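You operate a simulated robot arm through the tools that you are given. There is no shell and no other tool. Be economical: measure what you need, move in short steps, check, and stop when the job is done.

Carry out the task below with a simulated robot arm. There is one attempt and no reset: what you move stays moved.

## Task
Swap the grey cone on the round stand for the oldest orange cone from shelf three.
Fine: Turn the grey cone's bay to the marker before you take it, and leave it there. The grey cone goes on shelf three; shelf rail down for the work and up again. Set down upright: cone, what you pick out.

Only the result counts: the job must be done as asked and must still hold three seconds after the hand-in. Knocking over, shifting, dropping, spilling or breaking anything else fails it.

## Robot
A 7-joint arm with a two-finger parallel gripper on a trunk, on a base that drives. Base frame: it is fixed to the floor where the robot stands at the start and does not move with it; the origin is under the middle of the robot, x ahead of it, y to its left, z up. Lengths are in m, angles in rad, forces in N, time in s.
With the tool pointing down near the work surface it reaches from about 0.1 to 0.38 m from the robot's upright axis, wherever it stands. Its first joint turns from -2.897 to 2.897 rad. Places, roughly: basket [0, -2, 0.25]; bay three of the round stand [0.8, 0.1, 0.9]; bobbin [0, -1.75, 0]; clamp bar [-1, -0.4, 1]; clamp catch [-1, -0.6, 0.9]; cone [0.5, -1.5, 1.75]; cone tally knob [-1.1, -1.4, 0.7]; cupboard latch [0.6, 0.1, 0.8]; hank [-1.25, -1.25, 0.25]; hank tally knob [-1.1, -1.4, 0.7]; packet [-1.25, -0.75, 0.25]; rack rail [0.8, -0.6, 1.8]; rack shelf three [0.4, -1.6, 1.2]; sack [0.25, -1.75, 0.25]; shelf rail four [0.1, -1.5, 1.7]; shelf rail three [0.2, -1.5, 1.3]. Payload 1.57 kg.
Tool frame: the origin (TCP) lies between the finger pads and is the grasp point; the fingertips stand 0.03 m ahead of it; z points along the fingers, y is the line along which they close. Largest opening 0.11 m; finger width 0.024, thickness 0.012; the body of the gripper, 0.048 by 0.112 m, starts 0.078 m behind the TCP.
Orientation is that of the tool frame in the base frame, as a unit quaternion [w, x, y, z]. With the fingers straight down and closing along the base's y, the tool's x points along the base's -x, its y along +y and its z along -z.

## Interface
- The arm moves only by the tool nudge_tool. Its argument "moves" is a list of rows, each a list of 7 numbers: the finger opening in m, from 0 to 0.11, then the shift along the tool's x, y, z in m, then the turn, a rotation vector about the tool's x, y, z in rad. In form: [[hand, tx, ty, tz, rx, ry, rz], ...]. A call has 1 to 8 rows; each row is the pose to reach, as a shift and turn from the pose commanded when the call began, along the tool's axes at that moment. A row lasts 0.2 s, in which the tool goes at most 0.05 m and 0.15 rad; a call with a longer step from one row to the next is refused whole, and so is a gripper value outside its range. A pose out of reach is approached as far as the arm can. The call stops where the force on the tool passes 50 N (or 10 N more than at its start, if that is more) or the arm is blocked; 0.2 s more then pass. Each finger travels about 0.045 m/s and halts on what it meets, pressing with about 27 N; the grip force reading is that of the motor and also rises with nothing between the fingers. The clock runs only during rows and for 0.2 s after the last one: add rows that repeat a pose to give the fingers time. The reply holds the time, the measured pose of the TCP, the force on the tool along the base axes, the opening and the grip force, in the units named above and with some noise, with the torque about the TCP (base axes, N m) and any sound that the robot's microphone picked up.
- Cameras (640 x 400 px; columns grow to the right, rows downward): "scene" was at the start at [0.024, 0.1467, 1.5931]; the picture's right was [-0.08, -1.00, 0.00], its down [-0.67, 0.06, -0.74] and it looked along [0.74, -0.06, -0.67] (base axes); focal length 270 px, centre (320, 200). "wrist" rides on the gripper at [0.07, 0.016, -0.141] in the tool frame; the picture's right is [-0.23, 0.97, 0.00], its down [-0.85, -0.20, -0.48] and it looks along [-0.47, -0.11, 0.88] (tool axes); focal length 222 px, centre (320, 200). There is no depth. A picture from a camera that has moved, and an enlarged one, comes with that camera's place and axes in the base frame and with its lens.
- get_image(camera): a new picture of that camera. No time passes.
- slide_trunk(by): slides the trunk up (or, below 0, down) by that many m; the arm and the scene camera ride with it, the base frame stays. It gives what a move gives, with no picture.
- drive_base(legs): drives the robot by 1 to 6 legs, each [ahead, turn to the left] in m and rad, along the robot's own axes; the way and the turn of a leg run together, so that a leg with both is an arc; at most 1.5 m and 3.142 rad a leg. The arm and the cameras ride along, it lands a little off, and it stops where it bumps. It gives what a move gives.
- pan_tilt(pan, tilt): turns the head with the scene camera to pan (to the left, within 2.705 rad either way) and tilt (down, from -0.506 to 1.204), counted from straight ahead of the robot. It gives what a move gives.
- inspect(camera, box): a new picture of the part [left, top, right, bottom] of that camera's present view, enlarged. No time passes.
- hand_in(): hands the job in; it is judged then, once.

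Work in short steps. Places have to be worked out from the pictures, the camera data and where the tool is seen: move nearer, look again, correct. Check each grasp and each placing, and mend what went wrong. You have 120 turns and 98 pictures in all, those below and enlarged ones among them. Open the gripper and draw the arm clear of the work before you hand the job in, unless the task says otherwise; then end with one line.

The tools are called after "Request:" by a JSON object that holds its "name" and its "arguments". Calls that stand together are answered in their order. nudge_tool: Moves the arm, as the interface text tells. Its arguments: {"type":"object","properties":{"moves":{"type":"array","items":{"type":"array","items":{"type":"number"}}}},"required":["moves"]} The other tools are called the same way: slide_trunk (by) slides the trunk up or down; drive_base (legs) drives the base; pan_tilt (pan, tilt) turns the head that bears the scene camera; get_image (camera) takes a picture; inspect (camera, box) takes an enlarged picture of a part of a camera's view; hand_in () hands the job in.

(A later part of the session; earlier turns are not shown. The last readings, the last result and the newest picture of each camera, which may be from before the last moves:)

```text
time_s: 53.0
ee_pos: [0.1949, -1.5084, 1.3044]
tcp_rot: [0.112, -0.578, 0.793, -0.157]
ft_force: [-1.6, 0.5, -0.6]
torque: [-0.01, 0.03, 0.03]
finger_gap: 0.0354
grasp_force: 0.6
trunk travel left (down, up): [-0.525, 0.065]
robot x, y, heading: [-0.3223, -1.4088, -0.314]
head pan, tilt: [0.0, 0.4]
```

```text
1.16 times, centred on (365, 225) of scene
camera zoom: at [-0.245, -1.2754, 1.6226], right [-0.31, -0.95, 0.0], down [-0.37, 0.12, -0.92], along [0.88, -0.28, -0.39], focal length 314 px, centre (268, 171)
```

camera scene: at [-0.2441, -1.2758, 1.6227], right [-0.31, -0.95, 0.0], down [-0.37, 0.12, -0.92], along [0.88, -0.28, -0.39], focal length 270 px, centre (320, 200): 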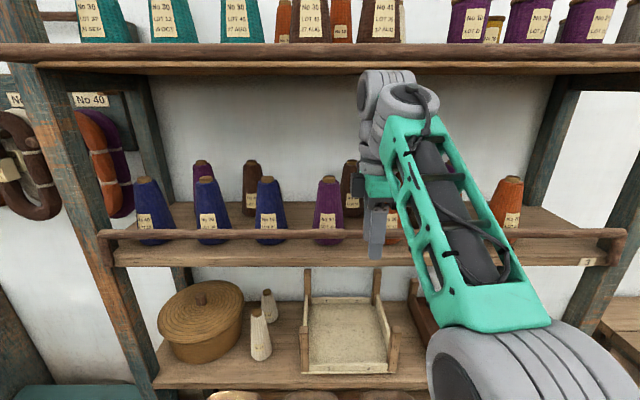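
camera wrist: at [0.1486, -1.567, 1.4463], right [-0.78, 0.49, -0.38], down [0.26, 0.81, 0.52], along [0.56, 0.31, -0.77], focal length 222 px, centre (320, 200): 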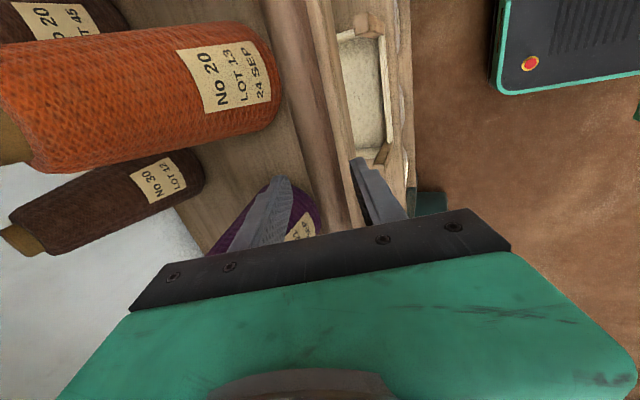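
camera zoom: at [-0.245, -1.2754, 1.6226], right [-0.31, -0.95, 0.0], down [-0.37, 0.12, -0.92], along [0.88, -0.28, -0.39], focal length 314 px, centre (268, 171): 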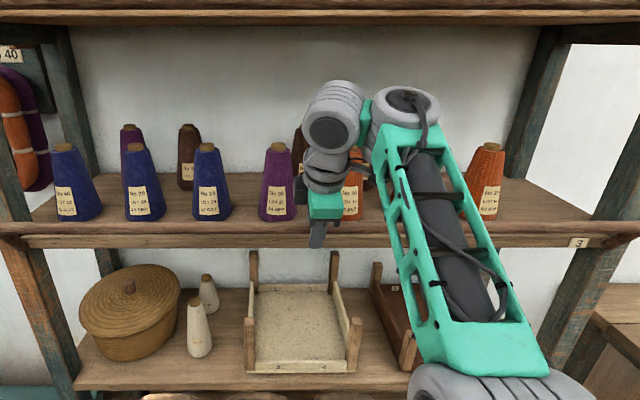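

The rail follows freely. Continue the arc downward.

Request:
{"name": "nudge_tool", "arguments": {"moves": [[0.034, 0, 0.0197, 0.0107, 0, 0, 0], [0.034, 0, 0.0353, 0.0271, 0, 0, 0], [0.034, 0, 0.0407, 0.037, 0, 0, 0]]}}

Request:
{"name": "inspect", "arguments": {"camera": "scene", "box": [90, 150, 640, 300]}}

Request:
{"name": "get_image", "arguments": {"camera": "wrist"}}

```text
time_s: 53.9
ee_pos: [0.171, -1.5013, 1.2575]
tcp_rot: [0.113, -0.577, 0.793, -0.156]
ft_force: [-7.9, 1.2, 0.0]
torque: [-0.06, -0.12, 0.08]
finger_gap: 0.0406
grasp_force: 4.3
trunk travel left (down, up): [-0.525, 0.065]
robot x, y, heading: [-0.3214, -1.4131, -0.317]
head pan, tilt: [0.0, 0.4]
```

```text
1.16 times, centred on (365, 225) of scene
camera zoom: at [-0.2462, -1.2752, 1.6227], right [-0.31, -0.95, 0.0], down [-0.37, 0.12, -0.92], along [0.88, -0.28, -0.39], focal length 314 px, centre (268, 171)
```

zoom: 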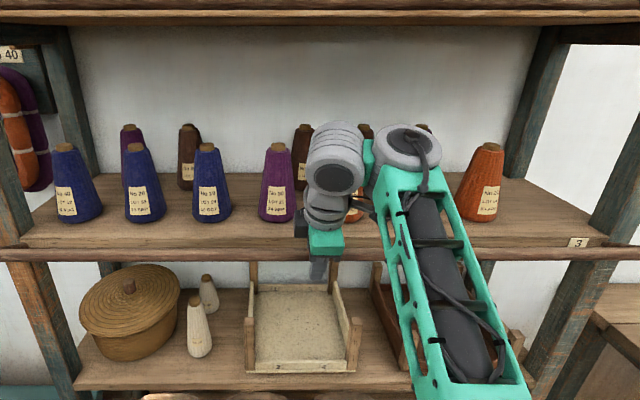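

```text
57 pictures are left
camera wrist: at [0.084, -1.5463, 1.3817], right [-0.79, 0.49, -0.37], down [0.27, 0.81, 0.52], along [0.56, 0.31, -0.77], focal length 222 px, centre (320, 200)
```

wrist: 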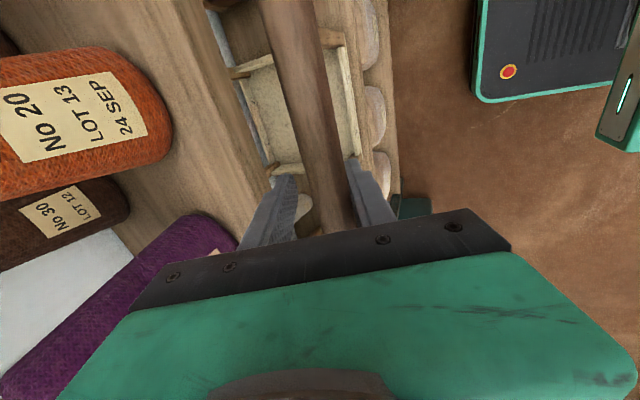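

The bar stands out level with the shelf edge. Open the fingers and see whether it rests there.

Request:
{"name": "nudge_tool", "arguments": {"moves": [[0.07, 0, 0, 0, 0, 0, 0], [0.07, 0, 0, 0, 0, 0, 0], [0.07, 0, 0, 0, 0, 0, 0]]}}

Request:
{"name": "get_image", "arguments": {"camera": "wrist"}}

Request:
{"name": "inspect", "arguments": {"camera": "scene", "box": [60, 20, 280, 260]}}

```text
time_s: 54.6
ee_pos: [0.1726, -1.5001, 1.2562]
tcp_rot: [0.113, -0.578, 0.793, -0.157]
ft_force: [-1.9, 0.6, -2.2]
torque: [-0.02, -0.06, 0.05]
finger_gap: 0.0724
grasp_force: 1.3
trunk travel left (down, up): [-0.525, 0.065]
robot x, y, heading: [-0.3224, -1.4086, -0.316]
head pan, tilt: [0.0, 0.4]
```

```text
56 pictures are left
camera wrist: at [0.0856, -1.5467, 1.3813], right [-0.79, 0.49, -0.37], down [0.27, 0.81, 0.52], along [0.55, 0.31, -0.77], focal length 222 px, centre (320, 200)
```

wrist: 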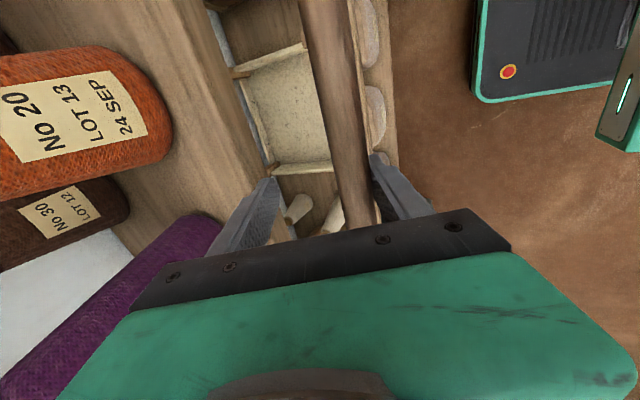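

```text
1.67 times, centred on (170, 140) of scene
camera zoom: at [-0.2447, -1.2755, 1.6227], right [-0.31, -0.95, 0.0], down [-0.37, 0.12, -0.92], along [0.88, -0.28, -0.39], focal length 450 px, centre (570, 300)
```

zoom: 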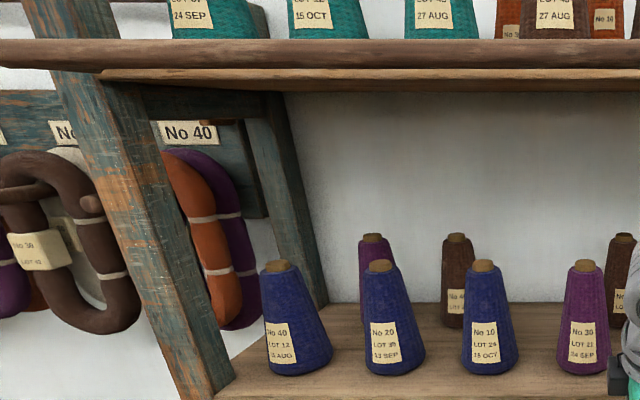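

The bar rests on the outer finger, about level with its hinge. I move the tool a little lower/outward so the bar settles to its own stop, then check.

Request:
{"name": "nudge_tool", "arguments": {"moves": [[0.07, 0, 0.01, 0.01, 0, 0, 0], [0.07, 0, 0.015, 0.025, 0, 0, 0], [0.07, 0, 0.015, 0.025, 0, 0, 0]]}}

Request:
{"name": "get_image", "arguments": {"camera": "wrist"}}

```text
time_s: 55.5
ee_pos: [0.1709, -1.501, 1.2263]
tcp_rot: [0.111, -0.578, 0.793, -0.157]
ft_force: [-0.5, -0.7, 0.0]
torque: [0.03, -0.02, -0.01]
finger_gap: 0.07
grasp_force: 0.2
trunk travel left (down, up): [-0.525, 0.065]
robot x, y, heading: [-0.3254, -1.4121, -0.315]
head pan, tilt: [0.0, 0.4]
```

```text
54 pictures are left
camera wrist: at [0.0827, -1.5448, 1.3511], right [-0.79, 0.49, -0.37], down [0.27, 0.81, 0.52], along [0.55, 0.31, -0.77], focal length 222 px, centre (320, 200)
```

wrist: 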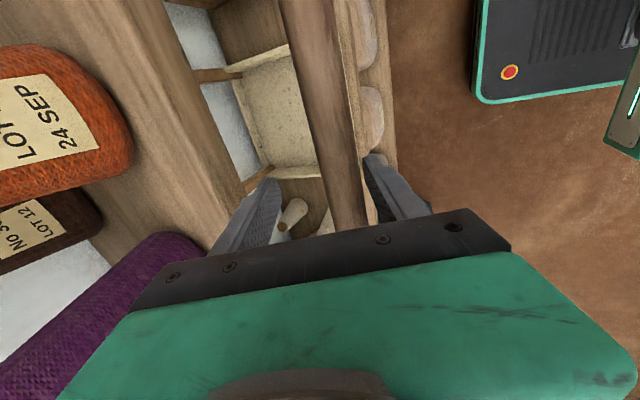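

Force is zero and the bar no longer follows, so it has reached its stop. Withdraw the tool and look with the scene camera.

Request:
{"name": "nudge_tool", "arguments": {"moves": [[0.07, 0, 0, -0.045, 0, 0, 0], [0.07, 0, 0, -0.09, 0, 0, 0], [0.07, 0, 0.03, -0.12, 0, 0, 0], [0.07, 0, 0.06, -0.15, 0, 0, 0], [0.07, 0, 0.1, -0.16, 0, 0, 0]]}}

Request:
{"name": "pan_tilt", "arguments": {"pan": -0.25, "tilt": 0.45}}

Request:
{"name": "get_image", "arguments": {"camera": "scene"}}

```text
time_s: 56.6
ee_pos: [0.0234, -1.4542, 1.3378]
tcp_rot: [0.113, -0.578, 0.793, -0.158]
ft_force: [0.2, -0.2, -1.0]
torque: [-0.06, 0.0, 0.02]
finger_gap: 0.07
grasp_force: 0.1
trunk travel left (down, up): [-0.525, 0.065]
robot x, y, heading: [-0.3215, -1.4105, -0.313]
head pan, tilt: [0.0, 0.4]
```

```text
time_s: 57.4
ee_pos: [0.0239, -1.4554, 1.337]
tcp_rot: [0.112, -0.577, 0.793, -0.157]
ft_force: [-0.4, -0.4, 0.9]
torque: [-0.01, 0.01, 0.0]
finger_gap: 0.07
grasp_force: 0.0
trunk travel left (down, up): [-0.525, 0.065]
robot x, y, heading: [-0.3229, -1.4134, -0.315]
head pan, tilt: [-0.25, 0.45]
```

```text
53 pictures are left
camera scene: at [-0.2548, -1.296, 1.618], right [-0.53, -0.85, 0.0], down [-0.37, 0.23, -0.9], along [0.76, -0.48, -0.44], focal length 270 px, centre (320, 200)
```

scene: 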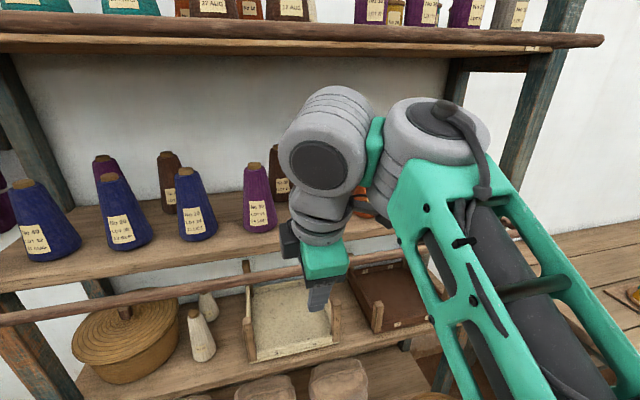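

Rail is down. Now I re-orient the tool for cone handling: fingers 45° forward-down, closing sideways.

Request:
{"name": "nudge_tool", "arguments": {"moves": [[0.07, 0, 0, 0, 0.0273, -0.0273, 0.1398], [0.07, 0, 0, 0, 0.0545, -0.0545, 0.2796], [0.07, 0, 0, 0, 0.0818, -0.0818, 0.4194], [0.07, 0, 0, 0, 0.109, -0.109, 0.5592], [0.07, 0, 0, 0, 0.1363, -0.1363, 0.699], [0.07, 0, 0, 0, 0.1636, -0.1636, 0.8388], [0.07, 0, 0, 0, 0.1908, -0.1908, 0.9786], [0.07, 0, 0, 0, 0.2181, -0.2181, 1.1184]]}}

Request:
{"name": "nudge_tool", "arguments": {"moves": [[0.07, 0, 0, 0, 0.0273, -0.0273, 0.1398], [0.07, 0, 0, 0, 0.0545, -0.0545, 0.2796], [0.07, 0, 0, 0, 0.0818, -0.0818, 0.4194], [0.11, 0, 0, 0, 0.0842, -0.0842, 0.432], [0.11, 0, 0, 0, 0.0842, -0.0842, 0.432]]}}

Request:
{"name": "get_image", "arguments": {"camera": "scene"}}

```text
time_s: 58.8
ee_pos: [0.0586, -1.4658, 1.2761]
tcp_rot: [0.188, -0.235, 0.951, -0.066]
ft_force: [-0.2, -0.4, 0.7]
torque: [0.02, 0.0, -0.01]
finger_gap: 0.0698
grasp_force: 0.1
trunk travel left (down, up): [-0.525, 0.065]
robot x, y, heading: [-0.3181, -1.4124, -0.31]
head pan, tilt: [-0.25, 0.45]
stopped in row 6: the arm was blocked; the commanded pose is now the measured one
```

```text
time_s: 59.4
ee_pos: [0.0842, -1.4916, 1.2105]
tcp_rot: [0.129, -0.093, 0.987, -0.026]
ft_force: [-1.0, 0.2, -0.8]
torque: [-0.04, -0.06, 0.01]
finger_gap: 0.0699
grasp_force: 0.1
trunk travel left (down, up): [-0.525, 0.065]
robot x, y, heading: [-0.3234, -1.4118, -0.308]
head pan, tilt: [-0.25, 0.45]
stopped in row 2: the arm was blocked; the commanded pose is now the measured one
```

```text
52 pictures are left
camera scene: at [-0.2559, -1.2957, 1.6118], right [-0.53, -0.85, 0.0], down [-0.37, 0.23, -0.9], along [0.76, -0.48, -0.43], focal length 270 px, centre (320, 200)
```

scene: 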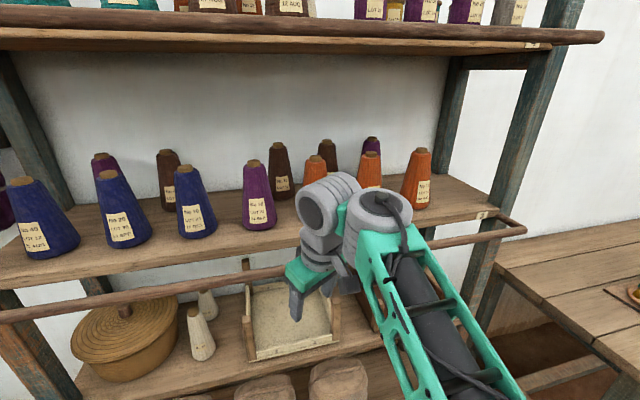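

The arm got near a joint limit when so close in. I back the robot off to free space before continuing the reorientation.

Request:
{"name": "drive_base", "arguments": {"legs": [[-0.3, 0]]}}

Request:
{"name": "nudge_tool", "arguments": {"moves": [[0.07, -0.04, 0, -0.02, 0, 0, 0], [0.07, -0.08, 0, -0.04, 0, 0, 0], [0.07, -0.12, 0, -0.06, 0, 0, 0]]}}

Request:
{"name": "inspect", "arguments": {"camera": "scene", "box": [220, 100, 460, 250]}}

```text
time_s: 61.4
ee_pos: [-0.2022, -1.3992, 1.2114]
tcp_rot: [0.123, -0.093, 0.988, -0.024]
ft_force: [-0.2, -0.4, 0.2]
torque: [-0.01, -0.02, 0.02]
finger_gap: 0.0702
grasp_force: 0.1
trunk travel left (down, up): [-0.525, 0.065]
robot x, y, heading: [-0.611, -1.3214, -0.309]
head pan, tilt: [-0.25, 0.45]
```

```text
time_s: 62.2
ee_pos: [-0.1012, -1.3746, 1.2986]
tcp_rot: [0.122, -0.093, 0.988, -0.024]
ft_force: [-0.5, 0.5, 0.2]
torque: [0.0, 0.04, 0.01]
finger_gap: 0.07
grasp_force: 0.1
trunk travel left (down, up): [-0.525, 0.065]
robot x, y, heading: [-0.61, -1.3187, -0.311]
head pan, tilt: [-0.25, 0.45]
```

```text
2.67 times, centred on (340, 175) of scene
camera zoom: at [-0.5409, -1.2034, 1.6182], right [-0.53, -0.85, 0.0], down [-0.37, 0.23, -0.9], along [0.76, -0.48, -0.44], focal length 720 px, centre (267, 267)
```

zoom: 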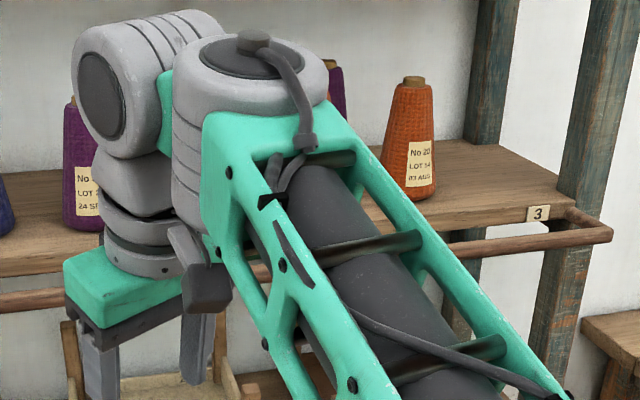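

LOT 54 appears to be early AUG, LOT 13 is 24 SEP; LOT 37 still to read. Finish the tool reorientation now in free space.

Request:
{"name": "nudge_tool", "arguments": {"moves": [[0.09, 0, 0, 0, 0.0364, -0.1035, 0.0932], [0.11, 0, 0, 0, 0.0728, -0.207, 0.1865], [0.11, 0, 0, 0, 0.1092, -0.3105, 0.2797], [0.11, 0, 0, 0, 0.1456, -0.414, 0.373], [0.11, 0, 0, 0, 0.182, -0.5175, 0.4662]]}}

Request:
{"name": "pan_tilt", "arguments": {"pan": -0.15, "tilt": 0.3}}

Request:
{"name": "get_image", "arguments": {"camera": "scene"}}

```text
time_s: 63.4
ee_pos: [-0.1586, -1.3893, 1.3629]
tcp_rot: [0.364, 0.141, 0.919, -0.048]
ft_force: [0.4, 0.7, 0.4]
torque: [-0.02, -0.01, -0.02]
finger_gap: 0.11
grasp_force: 0.1
out of reach, approached as far as the arm can: row 4, 5
trunk travel left (down, up): [-0.525, 0.065]
robot x, y, heading: [-0.6108, -1.3196, -0.309]
head pan, tilt: [-0.25, 0.45]
```

```text
time_s: 64.1
ee_pos: [-0.1577, -1.3899, 1.3613]
tcp_rot: [0.363, 0.141, 0.92, -0.047]
ft_force: [-0.4, -0.4, -0.5]
torque: [-0.02, 0.01, -0.03]
finger_gap: 0.1102
grasp_force: 0.1
trunk travel left (down, up): [-0.525, 0.065]
robot x, y, heading: [-0.61, -1.3204, -0.311]
head pan, tilt: [-0.15, 0.3]
```

```text
50 pictures are left
camera scene: at [-0.5361, -1.1962, 1.6319], right [-0.45, -0.9, 0.0], down [-0.27, 0.13, -0.96], along [0.86, -0.43, -0.3], focal length 270 px, centre (320, 200)
```

scene: 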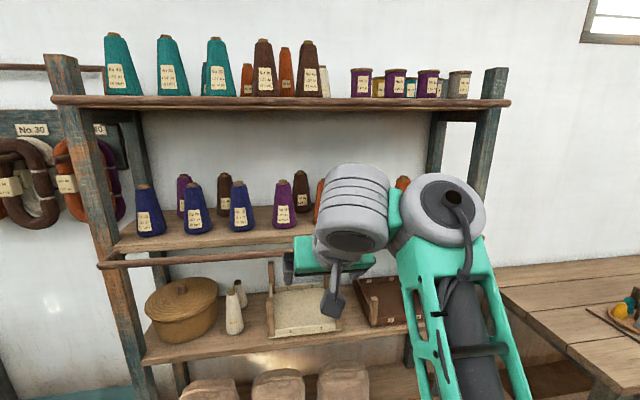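

Orientation is good. I turn toward the stand (swinging the arm away) and look back at the orange labels.

Request:
{"name": "drive_base", "arguments": {"legs": [[0, 1.55]]}}

Request:
{"name": "pan_tilt", "arguments": {"pan": -1.85, "tilt": 0.3}}

Request:
{"name": "get_image", "arguments": {"camera": "scene"}}

```text
time_s: 68.3
ee_pos: [-0.5362, -0.8686, 1.3637]
tcp_rot: [0.292, -0.546, 0.753, 0.222]
ft_force: [0.5, 0.3, -0.2]
torque: [-0.01, 0.01, 0.04]
finger_gap: 0.1099
grasp_force: 0.1
trunk travel left (down, up): [-0.525, 0.065]
robot x, y, heading: [-0.6122, -1.3161, 1.251]
head pan, tilt: [-0.15, 0.3]
```

```text
time_s: 70.0
ee_pos: [-0.5356, -0.8678, 1.3614]
tcp_rot: [0.292, -0.546, 0.753, 0.222]
ft_force: [-0.4, 0.0, -0.5]
torque: [-0.02, 0.02, 0.01]
finger_gap: 0.1101
grasp_force: 0.1
trunk travel left (down, up): [-0.525, 0.065]
robot x, y, heading: [-0.6114, -1.3198, 1.246]
head pan, tilt: [-1.85, 0.3]
```

```text
49 pictures are left
camera scene: at [-0.6986, -1.381, 1.6319], right [-0.57, -0.82, 0.0], down [-0.24, 0.17, -0.96], along [0.79, -0.54, -0.3], focal length 270 px, centre (320, 200)
```

scene: 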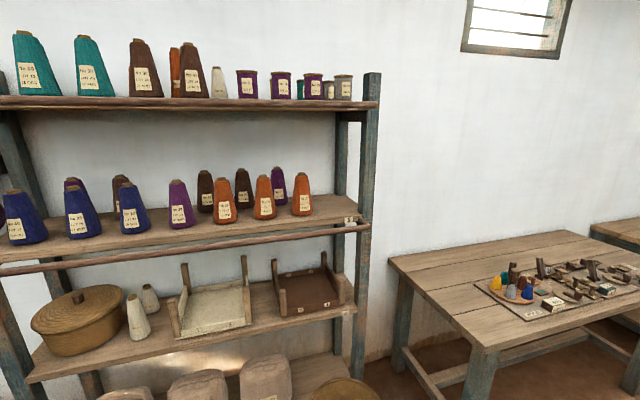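

Request:
{"name": "inspect", "arguments": {"camera": "scene", "box": [200, 165, 370, 260]}}

```text
3.76 times, centred on (285, 212) of scene
camera zoom: at [-0.6986, -1.381, 1.6319], right [-0.57, -0.82, 0.0], down [-0.24, 0.17, -0.96], along [0.79, -0.54, -0.3], focal length 1017 px, centre (452, 153)
```

zoom: 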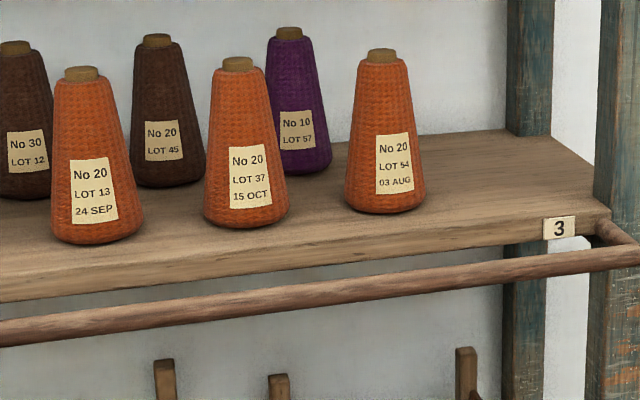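

LOT 54 is dated 03 AUG, the oldest orange (others 24 SEP, 15 OCT): it's the rightmost. There's a free spot to its right for the grey cone. Driving to the stand now.

Request:
{"name": "drive_base", "arguments": {"legs": [[1.0, 0], [0.69, 0], [0, -1.55]]}}

Request:
{"name": "pan_tilt", "arguments": {"pan": 0.0, "tilt": 0.7}}

Request:
{"name": "get_image", "arguments": {"camera": "scene"}}

```text
time_s: 82.3
ee_pos: [0.3813, 0.202, 1.3612]
tcp_rot: [0.364, 0.132, 0.921, -0.043]
ft_force: [0.2, -0.6, 0.3]
torque: [0.05, 0.02, -0.02]
finger_gap: 0.1098
grasp_force: 0.1
trunk travel left (down, up): [-0.525, 0.065]
robot x, y, heading: [-0.0735, 0.2598, -0.293]
head pan, tilt: [-1.85, 0.3]
```

```text
time_s: 84.1
ee_pos: [0.3795, 0.2008, 1.3621]
tcp_rot: [0.364, 0.132, 0.921, -0.043]
ft_force: [-0.3, 0.6, -0.6]
torque: [0.0, 0.01, -0.02]
finger_gap: 0.1097
grasp_force: 0.0
trunk travel left (down, up): [-0.525, 0.065]
robot x, y, heading: [-0.0776, 0.2639, -0.29]
head pan, tilt: [0.0, 0.7]
```

```text
47 pictures are left
camera scene: at [-0.0041, 0.402, 1.5958], right [-0.29, -0.96, 0.0], down [-0.62, 0.18, -0.77], along [0.73, -0.22, -0.64], focal length 270 px, centre (320, 200)
```

scene: 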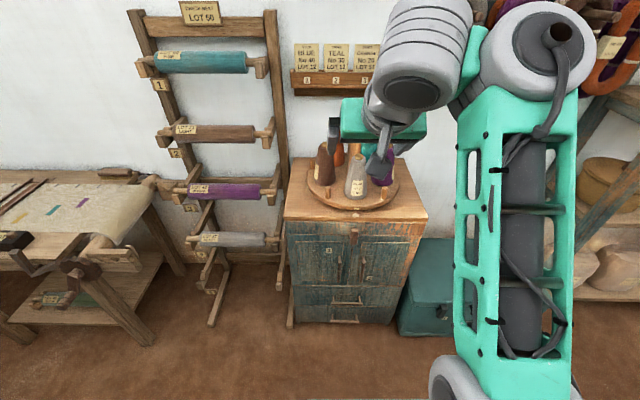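

The grey cone matches my estimate (0.727, 0.045). Drive forward 0.33 with the arm high, then shift right 5 cm.

Request:
{"name": "drive_base", "arguments": {"legs": [[0.33, 0]]}}

Request:
{"name": "nudge_tool", "arguments": {"moves": [[0.11, 0, -0.025, 0, 0, 0, 0], [0.11, 0, -0.05, 0, 0, 0, 0], [0.11, 0, -0.05, 0, 0, 0, 0]]}}

Request:
{"name": "get_image", "arguments": {"camera": "wrist"}}

```text
time_s: 86.3
ee_pos: [0.6967, 0.1118, 1.3622]
tcp_rot: [0.364, 0.128, 0.922, -0.042]
ft_force: [0.5, 0.5, 0.5]
torque: [-0.02, 0.01, -0.03]
finger_gap: 0.1101
grasp_force: 0.0
trunk travel left (down, up): [-0.525, 0.065]
robot x, y, heading: [0.2422, 0.1678, -0.281]
head pan, tilt: [0.0, 0.7]
```

```text
time_s: 87.0
ee_pos: [0.7131, 0.1136, 1.3211]
tcp_rot: [0.322, 0.065, 0.944, -0.001]
ft_force: [0.8, 0.6, -0.7]
torque: [0.0, 0.03, -0.01]
finger_gap: 0.11
grasp_force: 0.0
trunk travel left (down, up): [-0.525, 0.065]
robot x, y, heading: [0.2447, 0.1725, -0.284]
head pan, tilt: [0.0, 0.7]
stopped in row 3: the arm was blocked; the commanded pose is now the measured one
```

```text
46 pictures are left
camera wrist: at [0.5733, 0.1445, 1.3912], right [0.3, 0.94, 0.18], down [0.35, -0.28, 0.89], along [0.89, -0.2, -0.42], focal length 222 px, centre (320, 200)
```

wrist: 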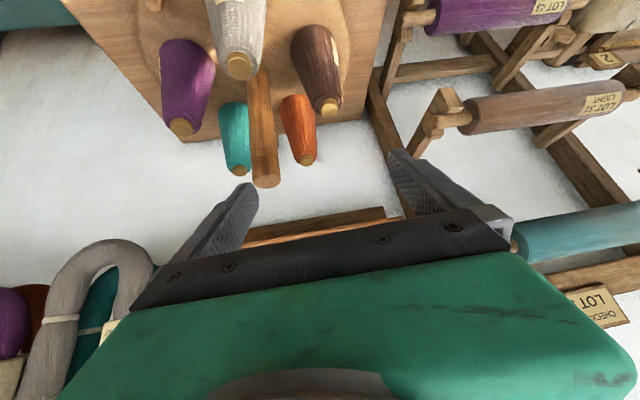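

The arm hit a joint limit when folded so high. I lower the tool 0.15 m (still above cone tops) and correct sideways and orientation there.

Request:
{"name": "nudge_tool", "arguments": {"moves": [[0.11, 0.0243, -0.0017, 0.0316, 0, 0, 0], [0.11, 0.0486, -0.0034, 0.0633, 0, 0, 0], [0.11, 0.0729, -0.005, 0.095, 0, 0, 0], [0.11, 0.0912, -0.0063, 0.1187, 0, 0, 0]]}}

```text
time_s: 87.5
ee_pos: [0.7432, 0.1194, 1.1602]
tcp_rot: [0.187, 0.004, 0.982, 0.028]
ft_force: [-0.5, -0.3, 0.2]
torque: [0.01, -0.05, -0.04]
finger_gap: 0.1099
grasp_force: 0.2
out of reach, approached as far as the arm can: row 1
trunk travel left (down, up): [-0.525, 0.065]
robot x, y, heading: [0.2417, 0.1732, -0.284]
head pan, tilt: [0.0, 0.7]
stopped in row 2: the arm was blocked; the commanded pose is now the measured one
```

The wrist can't hold 45° when folded; a tilt of ~0.38 is what it took. That suffices here. I raise a bit and move over the grey cone.

Request:
{"name": "nudge_tool", "arguments": {"moves": [[0.11, -0.0147, 0.0023, -0.0372, 0, 0, 0], [0.11, 0.0013, -0.024, -0.0451, 0, 0, 0], [0.11, 0.0172, -0.05, -0.053, 0, 0, 0], [0.11, 0.0332, -0.0763, -0.0609, 0, 0, 0]]}}

Request:
{"name": "get_image", "arguments": {"camera": "wrist"}}

Request:
{"name": "get_image", "arguments": {"camera": "scene"}}

```text
time_s: 88.5
ee_pos: [0.6901, 0.0401, 1.2046]
tcp_rot: [0.191, 0.003, 0.981, 0.029]
ft_force: [0.1, -0.2, 0.2]
torque: [-0.04, 0.02, -0.02]
finger_gap: 0.1103
grasp_force: 0.2
trunk travel left (down, up): [-0.525, 0.065]
robot x, y, heading: [0.2415, 0.1671, -0.28]
head pan, tilt: [0.0, 0.7]
```

```text
45 pictures are left
camera wrist: at [0.5722, 0.0494, 1.3105], right [0.21, 0.97, 0.14], down [0.61, -0.24, 0.75], along [0.76, -0.07, -0.65], focal length 222 px, centre (320, 200)
```

wrist: 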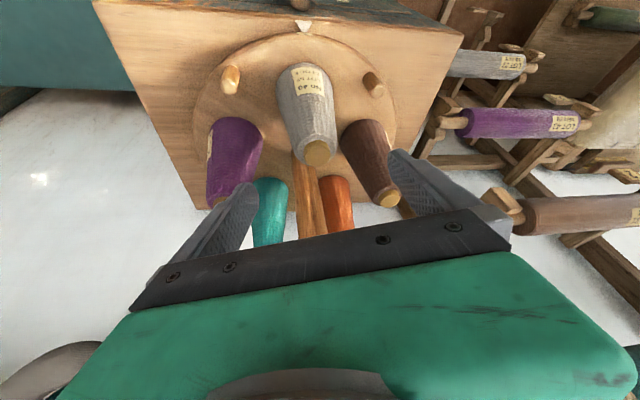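

```text
44 pictures are left
camera scene: at [0.3097, 0.3096, 1.5958], right [-0.28, -0.96, 0.0], down [-0.62, 0.18, -0.76], along [0.73, -0.21, -0.64], focal length 270 px, centre (320, 200)
```

scene: 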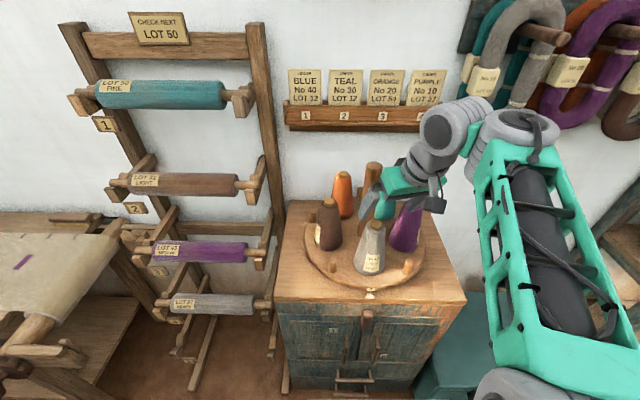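

Grey cone top is centred between the fingers (axis ≈ (0.724, 0.043)). Descend to grasp at z≈1.05.

Request:
{"name": "nudge_tool", "arguments": {"moves": [[0.11, 0.0066, -0.0015, 0.039, 0, 0, 0], [0.11, 0.0132, -0.0031, 0.078, 0, 0, 0], [0.11, 0.0198, -0.0046, 0.117, 0, 0, 0], [0.11, 0.0264, -0.0062, 0.156, 0, 0, 0]]}}

Request:
{"name": "get_image", "arguments": {"camera": "wrist"}}

```text
time_s: 89.5
ee_pos: [0.726, 0.0436, 1.0497]
tcp_rot: [0.191, 0.003, 0.981, 0.028]
ft_force: [0.7, -0.7, -0.2]
torque: [-0.01, -0.05, -0.01]
finger_gap: 0.1099
grasp_force: 0.0
trunk travel left (down, up): [-0.525, 0.065]
robot x, y, heading: [0.2432, 0.1689, -0.282]
head pan, tilt: [0.0, 0.7]
```

```text
43 pictures are left
camera wrist: at [0.6086, 0.0537, 1.1544], right [0.21, 0.97, 0.14], down [0.61, -0.24, 0.75], along [0.76, -0.07, -0.65], focal length 222 px, centre (320, 200)
```

wrist: 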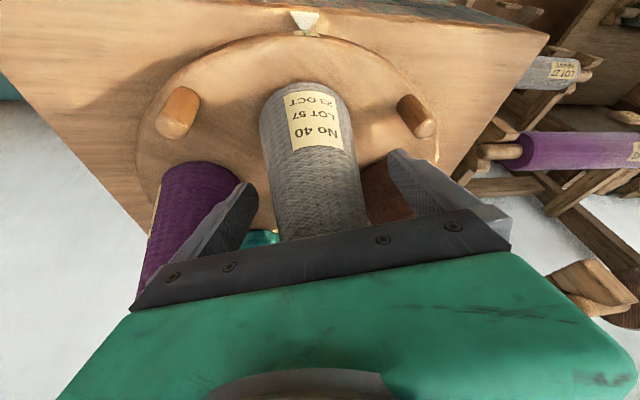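

The cone sits centrally between the fingers. Closing.

Request:
{"name": "nudge_tool", "arguments": {"moves": [[0.07, 0, 0, 0, 0, 0, 0], [0.05, 0, 0, 0, 0, 0, 0], [0.04, 0, 0, 0, 0, 0, 0], [0.03, 0, 0, 0, 0, 0, 0], [0.03, 0, 0, 0, 0, 0, 0], [0.03, 0, 0, 0, 0, 0, 0]]}}

```text
time_s: 90.9
ee_pos: [0.7261, 0.0443, 1.0487]
tcp_rot: [0.19, 0.003, 0.981, 0.028]
ft_force: [0.6, -0.9, 0.3]
torque: [-0.08, -0.06, 0.0]
finger_gap: 0.0708
grasp_force: 26.6
trunk travel left (down, up): [-0.525, 0.065]
robot x, y, heading: [0.2432, 0.1688, -0.282]
head pan, tilt: [0.0, 0.7]
```

Gripped at 0.071 m. Lift straight up 0.2 m.

Request:
{"name": "nudge_tool", "arguments": {"moves": [[0.03, -0.0075, 0.0012, -0.0185, 0, 0, 0], [0.03, -0.0225, 0.0035, -0.0555, 0, 0, 0], [0.03, -0.0375, 0.0058, -0.0925, 0, 0, 0], [0.03, -0.0525, 0.0081, -0.1295, 0, 0, 0], [0.03, -0.0675, 0.0104, -0.1665, 0, 0, 0], [0.03, -0.075, 0.0116, -0.185, 0, 0, 0]]}}

Request:
{"name": "get_image", "arguments": {"camera": "scene"}}

```text
time_s: 92.3
ee_pos: [0.7263, 0.045, 1.2525]
tcp_rot: [0.191, 0.004, 0.981, 0.029]
ft_force: [0.9, 0.8, -3.0]
torque: [-0.03, 0.0, -0.01]
finger_gap: 0.0708
grasp_force: 26.8
trunk travel left (down, up): [-0.525, 0.065]
robot x, y, heading: [0.2423, 0.1715, -0.288]
head pan, tilt: [0.0, 0.7]
```

```text
42 pictures are left
camera scene: at [0.3099, 0.3096, 1.5958], right [-0.28, -0.96, 0.0], down [-0.62, 0.18, -0.76], along [0.73, -0.21, -0.64], focal length 270 px, centre (320, 200)
```

scene: 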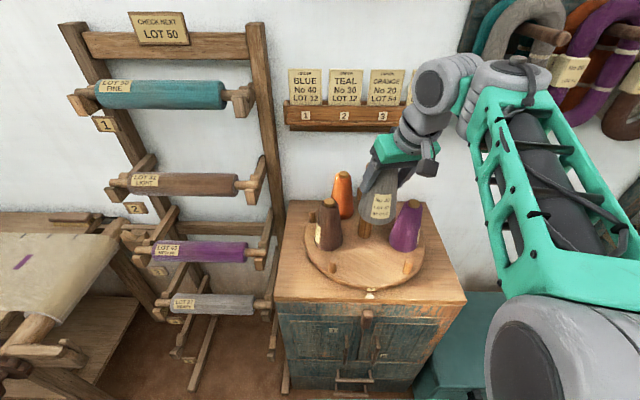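

Lifted cleanly. Raise trunk, back off, and lift the arm more for the shelf height.

Request:
{"name": "slide_trunk", "arguments": {"by": 0.06}}

Request:
{"name": "drive_base", "arguments": {"legs": [[-0.36, 0]]}}

Request:
{"name": "nudge_tool", "arguments": {"moves": [[0.03, -0.015, 0.0023, -0.037, 0, 0, 0], [0.03, -0.03, 0.0046, -0.074, 0, 0, 0], [0.03, -0.0375, 0.0058, -0.0925, 0, 0, 0]]}}

Request:
{"name": "inspect", "arguments": {"camera": "scene", "box": [270, 130, 470, 270]}}

```text
time_s: 93.3
ee_pos: [0.726, 0.0444, 1.3111]
tcp_rot: [0.191, 0.004, 0.981, 0.029]
ft_force: [0.3, -0.8, -1.8]
torque: [0.0, 0.01, -0.01]
finger_gap: 0.0707
grasp_force: 27.0
trunk travel left (down, up): [-0.585, 0.005]
robot x, y, heading: [0.2417, 0.1677, -0.283]
head pan, tilt: [0.0, 0.7]
```

```text
time_s: 95.6
ee_pos: [0.383, 0.1441, 1.3121]
tcp_rot: [0.19, 0.006, 0.981, 0.028]
ft_force: [0.2, -0.6, -1.9]
torque: [-0.01, 0.03, 0.02]
finger_gap: 0.0704
grasp_force: 26.9
trunk travel left (down, up): [-0.585, 0.005]
robot x, y, heading: [-0.0974, 0.2705, -0.29]
head pan, tilt: [0.0, 0.7]
```

```text
time_s: 96.4
ee_pos: [0.3813, 0.1437, 1.3812]
tcp_rot: [0.191, 0.005, 0.981, 0.028]
ft_force: [-0.4, -0.2, -2.3]
torque: [0.04, -0.01, 0.02]
finger_gap: 0.0706
grasp_force: 27.3
out of reach, approached as far as the arm can: row 2, 3
trunk travel left (down, up): [-0.585, 0.005]
robot x, y, heading: [-0.0996, 0.266, -0.283]
head pan, tilt: [0.0, 0.7]
```

```text
2.86 times, centred on (370, 200) of scene
camera zoom: at [-0.0314, 0.4091, 1.6558], right [-0.28, -0.96, 0.0], down [-0.62, 0.18, -0.76], along [0.73, -0.22, -0.64], focal length 772 px, centre (177, 200)
```

zoom: 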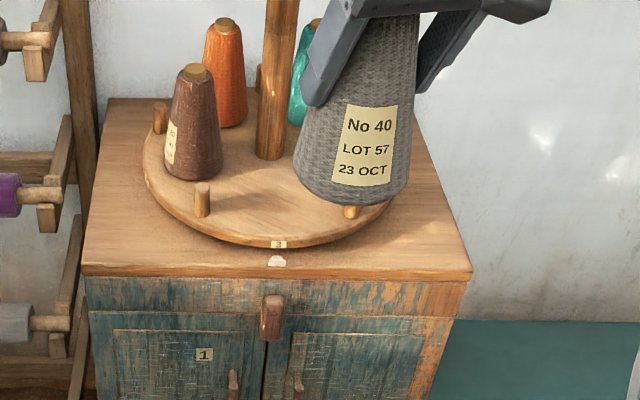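

Still aligned; grey is held upright. Drive to face the right end of the rack at 0.72 m from the rail line.

Request:
{"name": "drive_base", "arguments": {"legs": [[0, -1.505], [1.1, 0], [0.98, 0], [0, 1.475]]}}

Request:
{"name": "pan_tilt", "arguments": {"pan": 0.0, "tilt": 0.45}}

Request:
{"name": "get_image", "arguments": {"camera": "scene"}}

```text
time_s: 114.0
ee_pos: [-0.1102, -1.8749, 1.381]
tcp_rot: [0.191, 0.023, 0.981, 0.024]
ft_force: [0.2, 0.3, -2.5]
torque: [-0.03, -0.01, -0.01]
finger_gap: 0.0698
grasp_force: 26.8
trunk travel left (down, up): [-0.585, 0.005]
robot x, y, heading: [-0.5862, -1.7321, -0.326]
head pan, tilt: [0.0, 0.7]
```

```text
time_s: 114.7
ee_pos: [-0.1105, -1.8755, 1.3803]
tcp_rot: [0.191, 0.022, 0.981, 0.024]
ft_force: [-0.7, 0.5, -1.8]
torque: [-0.02, 0.01, 0.0]
finger_gap: 0.0701
grasp_force: 27.3
trunk travel left (down, up): [-0.585, 0.005]
robot x, y, heading: [-0.5911, -1.7326, -0.318]
head pan, tilt: [0.0, 0.45]
```

```text
40 pictures are left
camera scene: at [-0.5075, -1.5963, 1.6779], right [-0.32, -0.95, 0.0], down [-0.41, 0.14, -0.9], along [0.85, -0.29, -0.44], focal length 270 px, centre (320, 200)
```

scene: 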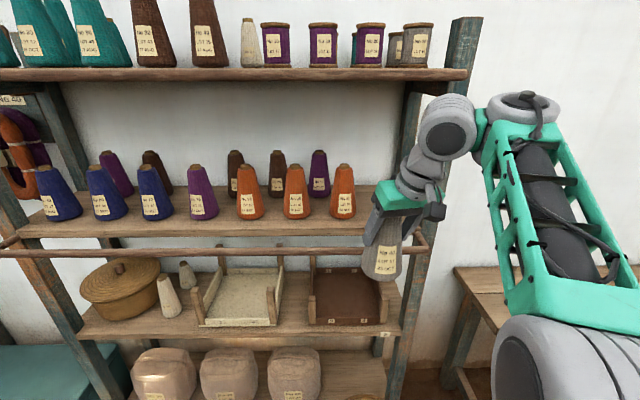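

Recomputed: shelf top z≈1.25, LOT 54 orange at about (0.204,-1.917); I choose the grey's spot right of and slightly behind it at (0.225,-2.04). First advance 0.17 m, then raise.

Request:
{"name": "nudge_tool", "arguments": {"moves": [[0.03, -0.04, 0.002, 0.005, 0, 0, 0], [0.03, -0.065, 0.003, -0.01, 0, 0, 0], [0.03, -0.075, 0.004, -0.035, 0, 0, 0]]}}

Request:
{"name": "pan_tilt", "arguments": {"pan": -0.3, "tilt": 0.9}}

Request:
{"name": "get_image", "arguments": {"camera": "scene"}}

```text
time_s: 115.5
ee_pos: [-0.0711, -1.8689, 1.3766]
tcp_rot: [0.191, 0.024, 0.981, 0.025]
ft_force: [-0.1, -0.1, -3.3]
torque: [-0.01, -0.01, -0.01]
finger_gap: 0.0699
grasp_force: 27.2
out of reach, approached as far as the arm can: row 1, 2, 3
trunk travel left (down, up): [-0.585, 0.005]
robot x, y, heading: [-0.5862, -1.7306, -0.32]
head pan, tilt: [0.0, 0.45]
```

```text
time_s: 116.4
ee_pos: [-0.071, -1.8687, 1.3742]
tcp_rot: [0.191, 0.024, 0.981, 0.024]
ft_force: [-0.4, -0.6, -2.3]
torque: [-0.03, -0.02, 0.01]
finger_gap: 0.0701
grasp_force: 26.8
trunk travel left (down, up): [-0.585, 0.005]
robot x, y, heading: [-0.5857, -1.734, -0.324]
head pan, tilt: [-0.3, 0.901]
```

```text
39 pictures are left
camera scene: at [-0.5333, -1.6112, 1.6397], right [-0.58, -0.81, 0.0], down [-0.64, 0.46, -0.62], along [0.51, -0.36, -0.78], focal length 270 px, centre (320, 200)
```

scene: 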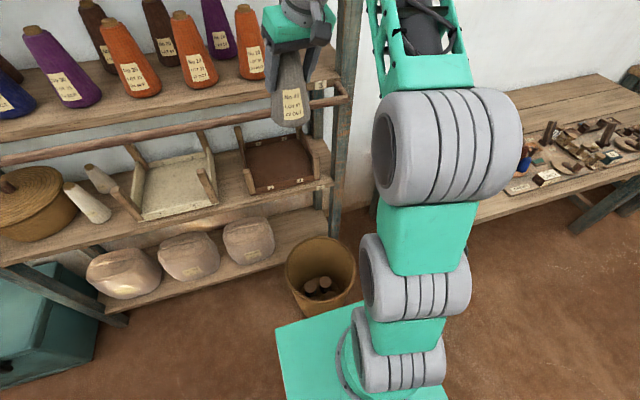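

Height seems limited by the wrist pose (tool is yawed 24° off the arm's bearing). I yaw the tool back to the arm's direction, keeping the cone upright, and try rising again.

Request:
{"name": "nudge_tool", "arguments": {"moves": [[0.03, 0, 0, 0, 0.05, -0.0075, 0.123], [0.03, 0, 0, 0, 0.1, -0.015, 0.247], [0.03, 0, 0, 0, 0.149, -0.0225, 0.37], [0.03, -0.008, 0, -0.019, 0.149, -0.0225, 0.37], [0.03, -0.015, 0, -0.038, 0.149, -0.0225, 0.37]]}}

```text
time_s: 117.6
ee_pos: [-0.0755, -1.8691, 1.4081]
tcp_rot: [0.194, 0.217, 0.957, -0.013]
ft_force: [-0.4, -0.1, -1.6]
torque: [0.0, -0.04, 0.0]
finger_gap: 0.0701
grasp_force: 26.8
out of reach, approached as far as the arm can: row 5
trunk travel left (down, up): [-0.585, 0.005]
robot x, y, heading: [-0.5894, -1.7334, -0.32]
head pan, tilt: [-0.3, 0.901]
```

Now at z=1.408. Advance 0.11 m (keeping clear of the basket), then extend the arm over the shelf.

Request:
{"name": "drive_base", "arguments": {"legs": [[0.11, 0]]}}

Request:
{"name": "pan_tilt", "arguments": {"pan": -0.15, "tilt": 0.5}}

Request:
{"name": "get_image", "arguments": {"camera": "scene"}}

```text
time_s: 118.8
ee_pos: [0.0294, -1.9057, 1.4058]
tcp_rot: [0.192, 0.218, 0.957, -0.014]
ft_force: [0.6, -0.2, -2.5]
torque: [0.02, 0.06, 0.02]
finger_gap: 0.07
grasp_force: 27.4
trunk travel left (down, up): [-0.585, 0.005]
robot x, y, heading: [-0.4848, -1.7664, -0.324]
head pan, tilt: [-0.3, 0.901]
```

```text
time_s: 119.7
ee_pos: [0.0287, -1.9067, 1.4063]
tcp_rot: [0.192, 0.219, 0.957, -0.013]
ft_force: [0.3, -0.6, -1.9]
torque: [0.0, 0.01, -0.01]
finger_gap: 0.07
grasp_force: 27.1
trunk travel left (down, up): [-0.585, 0.005]
robot x, y, heading: [-0.4842, -1.7702, -0.328]
head pan, tilt: [-0.15, 0.499]
```

```text
38 pictures are left
camera scene: at [-0.4097, -1.6435, 1.6734], right [-0.46, -0.89, 0.0], down [-0.43, 0.22, -0.88], along [0.78, -0.4, -0.48], focal length 270 px, centre (320, 200)
```

scene: 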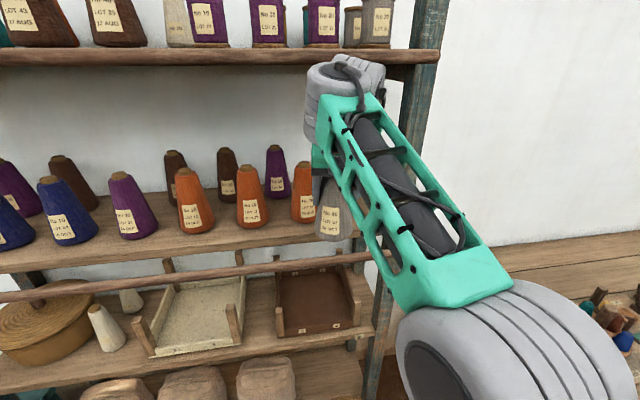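

Clearance matters: wrist top vs. shelf-four rail above, cone base vs. shelf below. Zoom to measure these.

Request:
{"name": "inspect", "arguments": {"camera": "scene", "box": [260, 30, 460, 260]}}

Request:
{"name": "get_image", "arguments": {"camera": "wrist"}}

```text
1.74 times, centred on (360, 145) of scene
camera zoom: at [-0.4097, -1.6435, 1.6734], right [-0.46, -0.89, 0.0], down [-0.43, 0.22, -0.88], along [0.78, -0.4, -0.48], focal length 470 px, centre (250, 296)
```

zoom: 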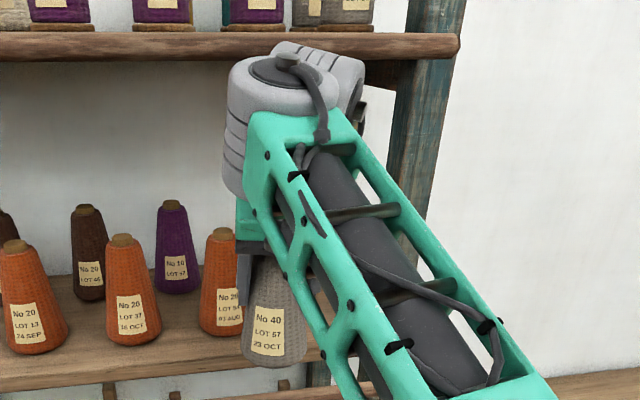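

```text
36 pictures are left
camera wrist: at [-0.0737, -1.847, 1.5117], right [0.6, 0.79, 0.14], down [0.45, -0.48, 0.75], along [0.66, -0.39, -0.65], focal length 222 px, centre (320, 200)
```

wrist: 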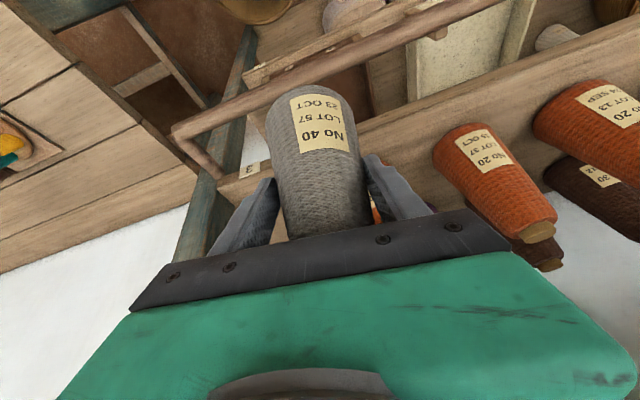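

The cone base appears ~0.09–0.11 m below the TCP. Transit at TCP z≈1.375 leaves margin both ways. Lower 3 cm and shift right to the lane between LOT 54 and the post.

Request:
{"name": "nudge_tool", "arguments": {"moves": [[0.03, 0.0117, -0.0018, 0.0287, 0, 0, 0], [0.03, 0.0074, -0.0335, 0.0284, 0, 0, 0], [0.03, 0.0031, -0.0652, 0.0281, 0, 0, 0]]}}

Request:
{"name": "get_image", "arguments": {"camera": "wrist"}}

```text
time_s: 120.5
ee_pos: [0.0105, -1.9683, 1.3759]
tcp_rot: [0.192, 0.219, 0.957, -0.013]
ft_force: [0.3, 0.1, -1.9]
torque: [-0.03, 0.02, 0.01]
finger_gap: 0.0703
grasp_force: 27.1
trunk travel left (down, up): [-0.585, 0.005]
robot x, y, heading: [-0.4831, -1.7661, -0.323]
head pan, tilt: [-0.15, 0.499]
```

```text
35 pictures are left
camera wrist: at [-0.0928, -1.9088, 1.4816], right [0.6, 0.79, 0.14], down [0.45, -0.48, 0.75], along [0.66, -0.39, -0.65], focal length 222 px, centre (320, 200)
```

wrist: 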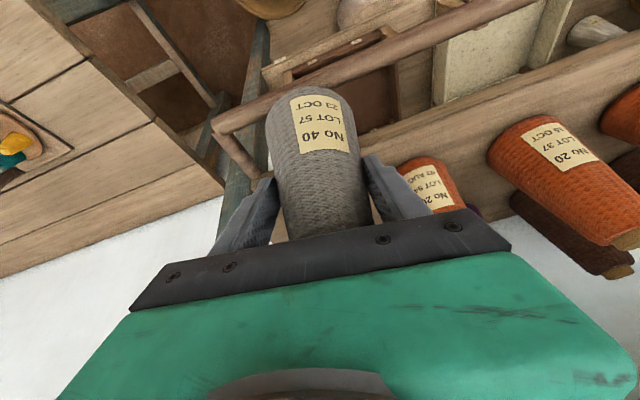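

The lane between the post and LOT 54 looks as computed. Extend forward 0.1 m.

Request:
{"name": "nudge_tool", "arguments": {"moves": [[0.03, -0.0367, 0.0048, 0.0153, 0, 0, 0], [0.03, -0.0734, 0.0097, 0.0305, 0, 0, 0], [0.03, -0.0918, 0.0121, 0.0382, 0, 0, 0]]}}

Request:
{"name": "get_image", "arguments": {"camera": "scene"}}

Request:
{"name": "get_image", "arguments": {"camera": "wrist"}}

```text
time_s: 121.3
ee_pos: [0.0994, -1.9996, 1.3698]
tcp_rot: [0.192, 0.219, 0.956, -0.016]
ft_force: [-0.3, 0.8, -2.2]
torque: [-0.03, 0.0, 0.01]
finger_gap: 0.0698
grasp_force: 27.0
out of reach, approached as far as the arm can: row 3
trunk travel left (down, up): [-0.585, 0.005]
robot x, y, heading: [-0.483, -1.7673, -0.324]
head pan, tilt: [-0.15, 0.499]
```

```text
34 pictures are left
camera scene: at [-0.4099, -1.6432, 1.6735], right [-0.46, -0.89, 0.0], down [-0.43, 0.22, -0.88], along [0.78, -0.4, -0.48], focal length 270 px, centre (320, 200)
```

scene: 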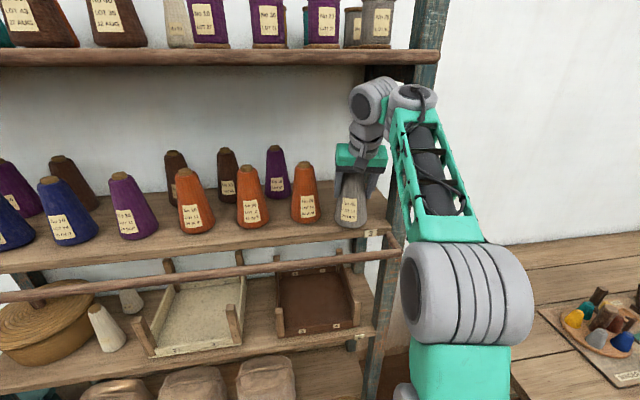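

```text
33 pictures are left
camera wrist: at [-0.0032, -1.9407, 1.4757], right [0.6, 0.79, 0.14], down [0.45, -0.48, 0.75], along [0.66, -0.39, -0.64], focal length 222 px, centre (320, 200)
```

wrist: 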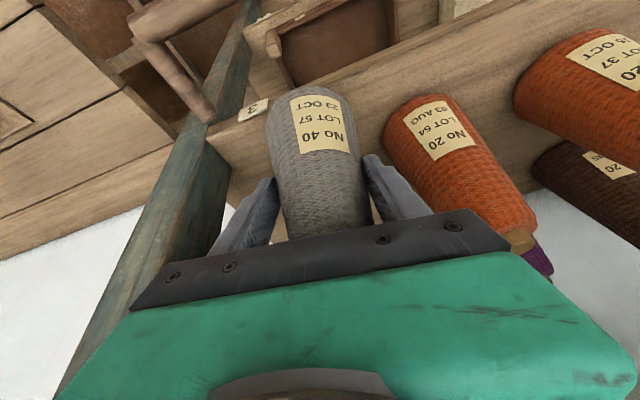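

Arm's forward limit is reached with the cone at n≈-0.03; I creep the base forward 5 cm (basket still clear).

Request:
{"name": "drive_base", "arguments": {"legs": [[0.055, 0]]}}

Request:
{"name": "get_image", "arguments": {"camera": "wrist"}}

Request:
{"name": "inspect", "arguments": {"camera": "scene", "box": [280, 40, 440, 270]}}

```text
time_s: 122.1
ee_pos: [0.1201, -2.0061, 1.3698]
tcp_rot: [0.192, 0.217, 0.957, -0.016]
ft_force: [-0.8, -0.4, -1.8]
torque: [-0.01, 0.01, -0.02]
finger_gap: 0.0699
grasp_force: 26.6
trunk travel left (down, up): [-0.585, 0.005]
robot x, y, heading: [-0.4605, -1.7753, -0.325]
head pan, tilt: [-0.15, 0.499]
stopped in leg 1: the robot was blocked; the commanded pose is now the measured one
```

```text
32 pictures are left
camera wrist: at [0.0173, -1.9477, 1.4759], right [0.6, 0.79, 0.14], down [0.45, -0.48, 0.75], along [0.66, -0.39, -0.64], focal length 222 px, centre (320, 200)
```

wrist: 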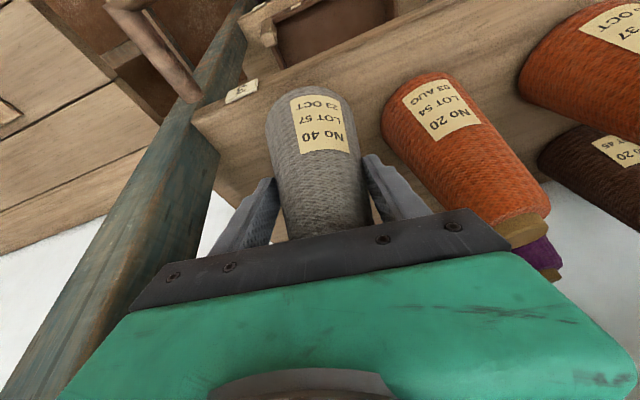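

```text
1.74 times, centred on (360, 155) of scene
camera zoom: at [-0.3891, -1.6506, 1.6735], right [-0.46, -0.89, 0.0], down [-0.43, 0.22, -0.88], along [0.78, -0.4, -0.48], focal length 470 px, centre (250, 278)
```

zoom: 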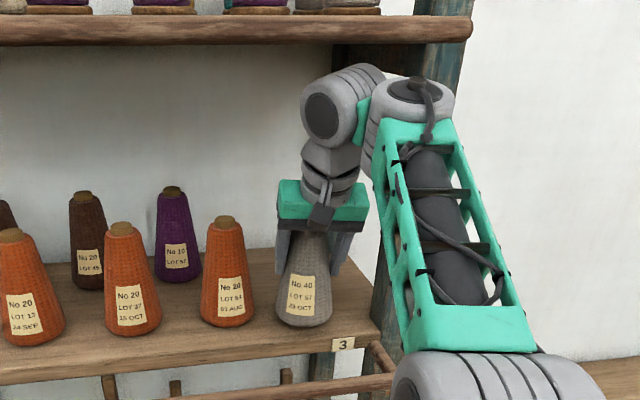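

Base was blocked after 2 cm. I look down to see what it touches before going on.

Request:
{"name": "pan_tilt", "arguments": {"pan": -0.1, "tilt": 1.1}}

Request:
{"name": "get_image", "arguments": {"camera": "scene"}}

```text
time_s: 123.1
ee_pos: [0.1193, -2.0065, 1.3698]
tcp_rot: [0.192, 0.219, 0.956, -0.016]
ft_force: [-0.6, -1.4, -1.9]
torque: [0.06, 0.02, 0.01]
finger_gap: 0.0701
grasp_force: 27.1
trunk travel left (down, up): [-0.585, 0.005]
robot x, y, heading: [-0.4644, -1.776, -0.322]
head pan, tilt: [-0.099, 1.1]
```

```text
30 pictures are left
camera scene: at [-0.4125, -1.6349, 1.6259], right [-0.41, -0.91, 0.0], down [-0.81, 0.37, -0.45], along [0.41, -0.19, -0.89], focal length 270 px, centre (320, 200)
```

scene: 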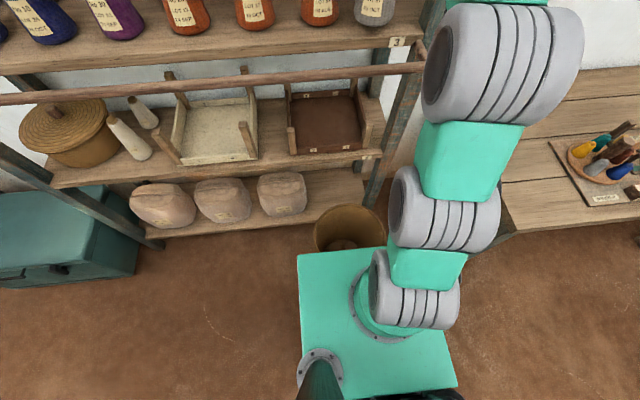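

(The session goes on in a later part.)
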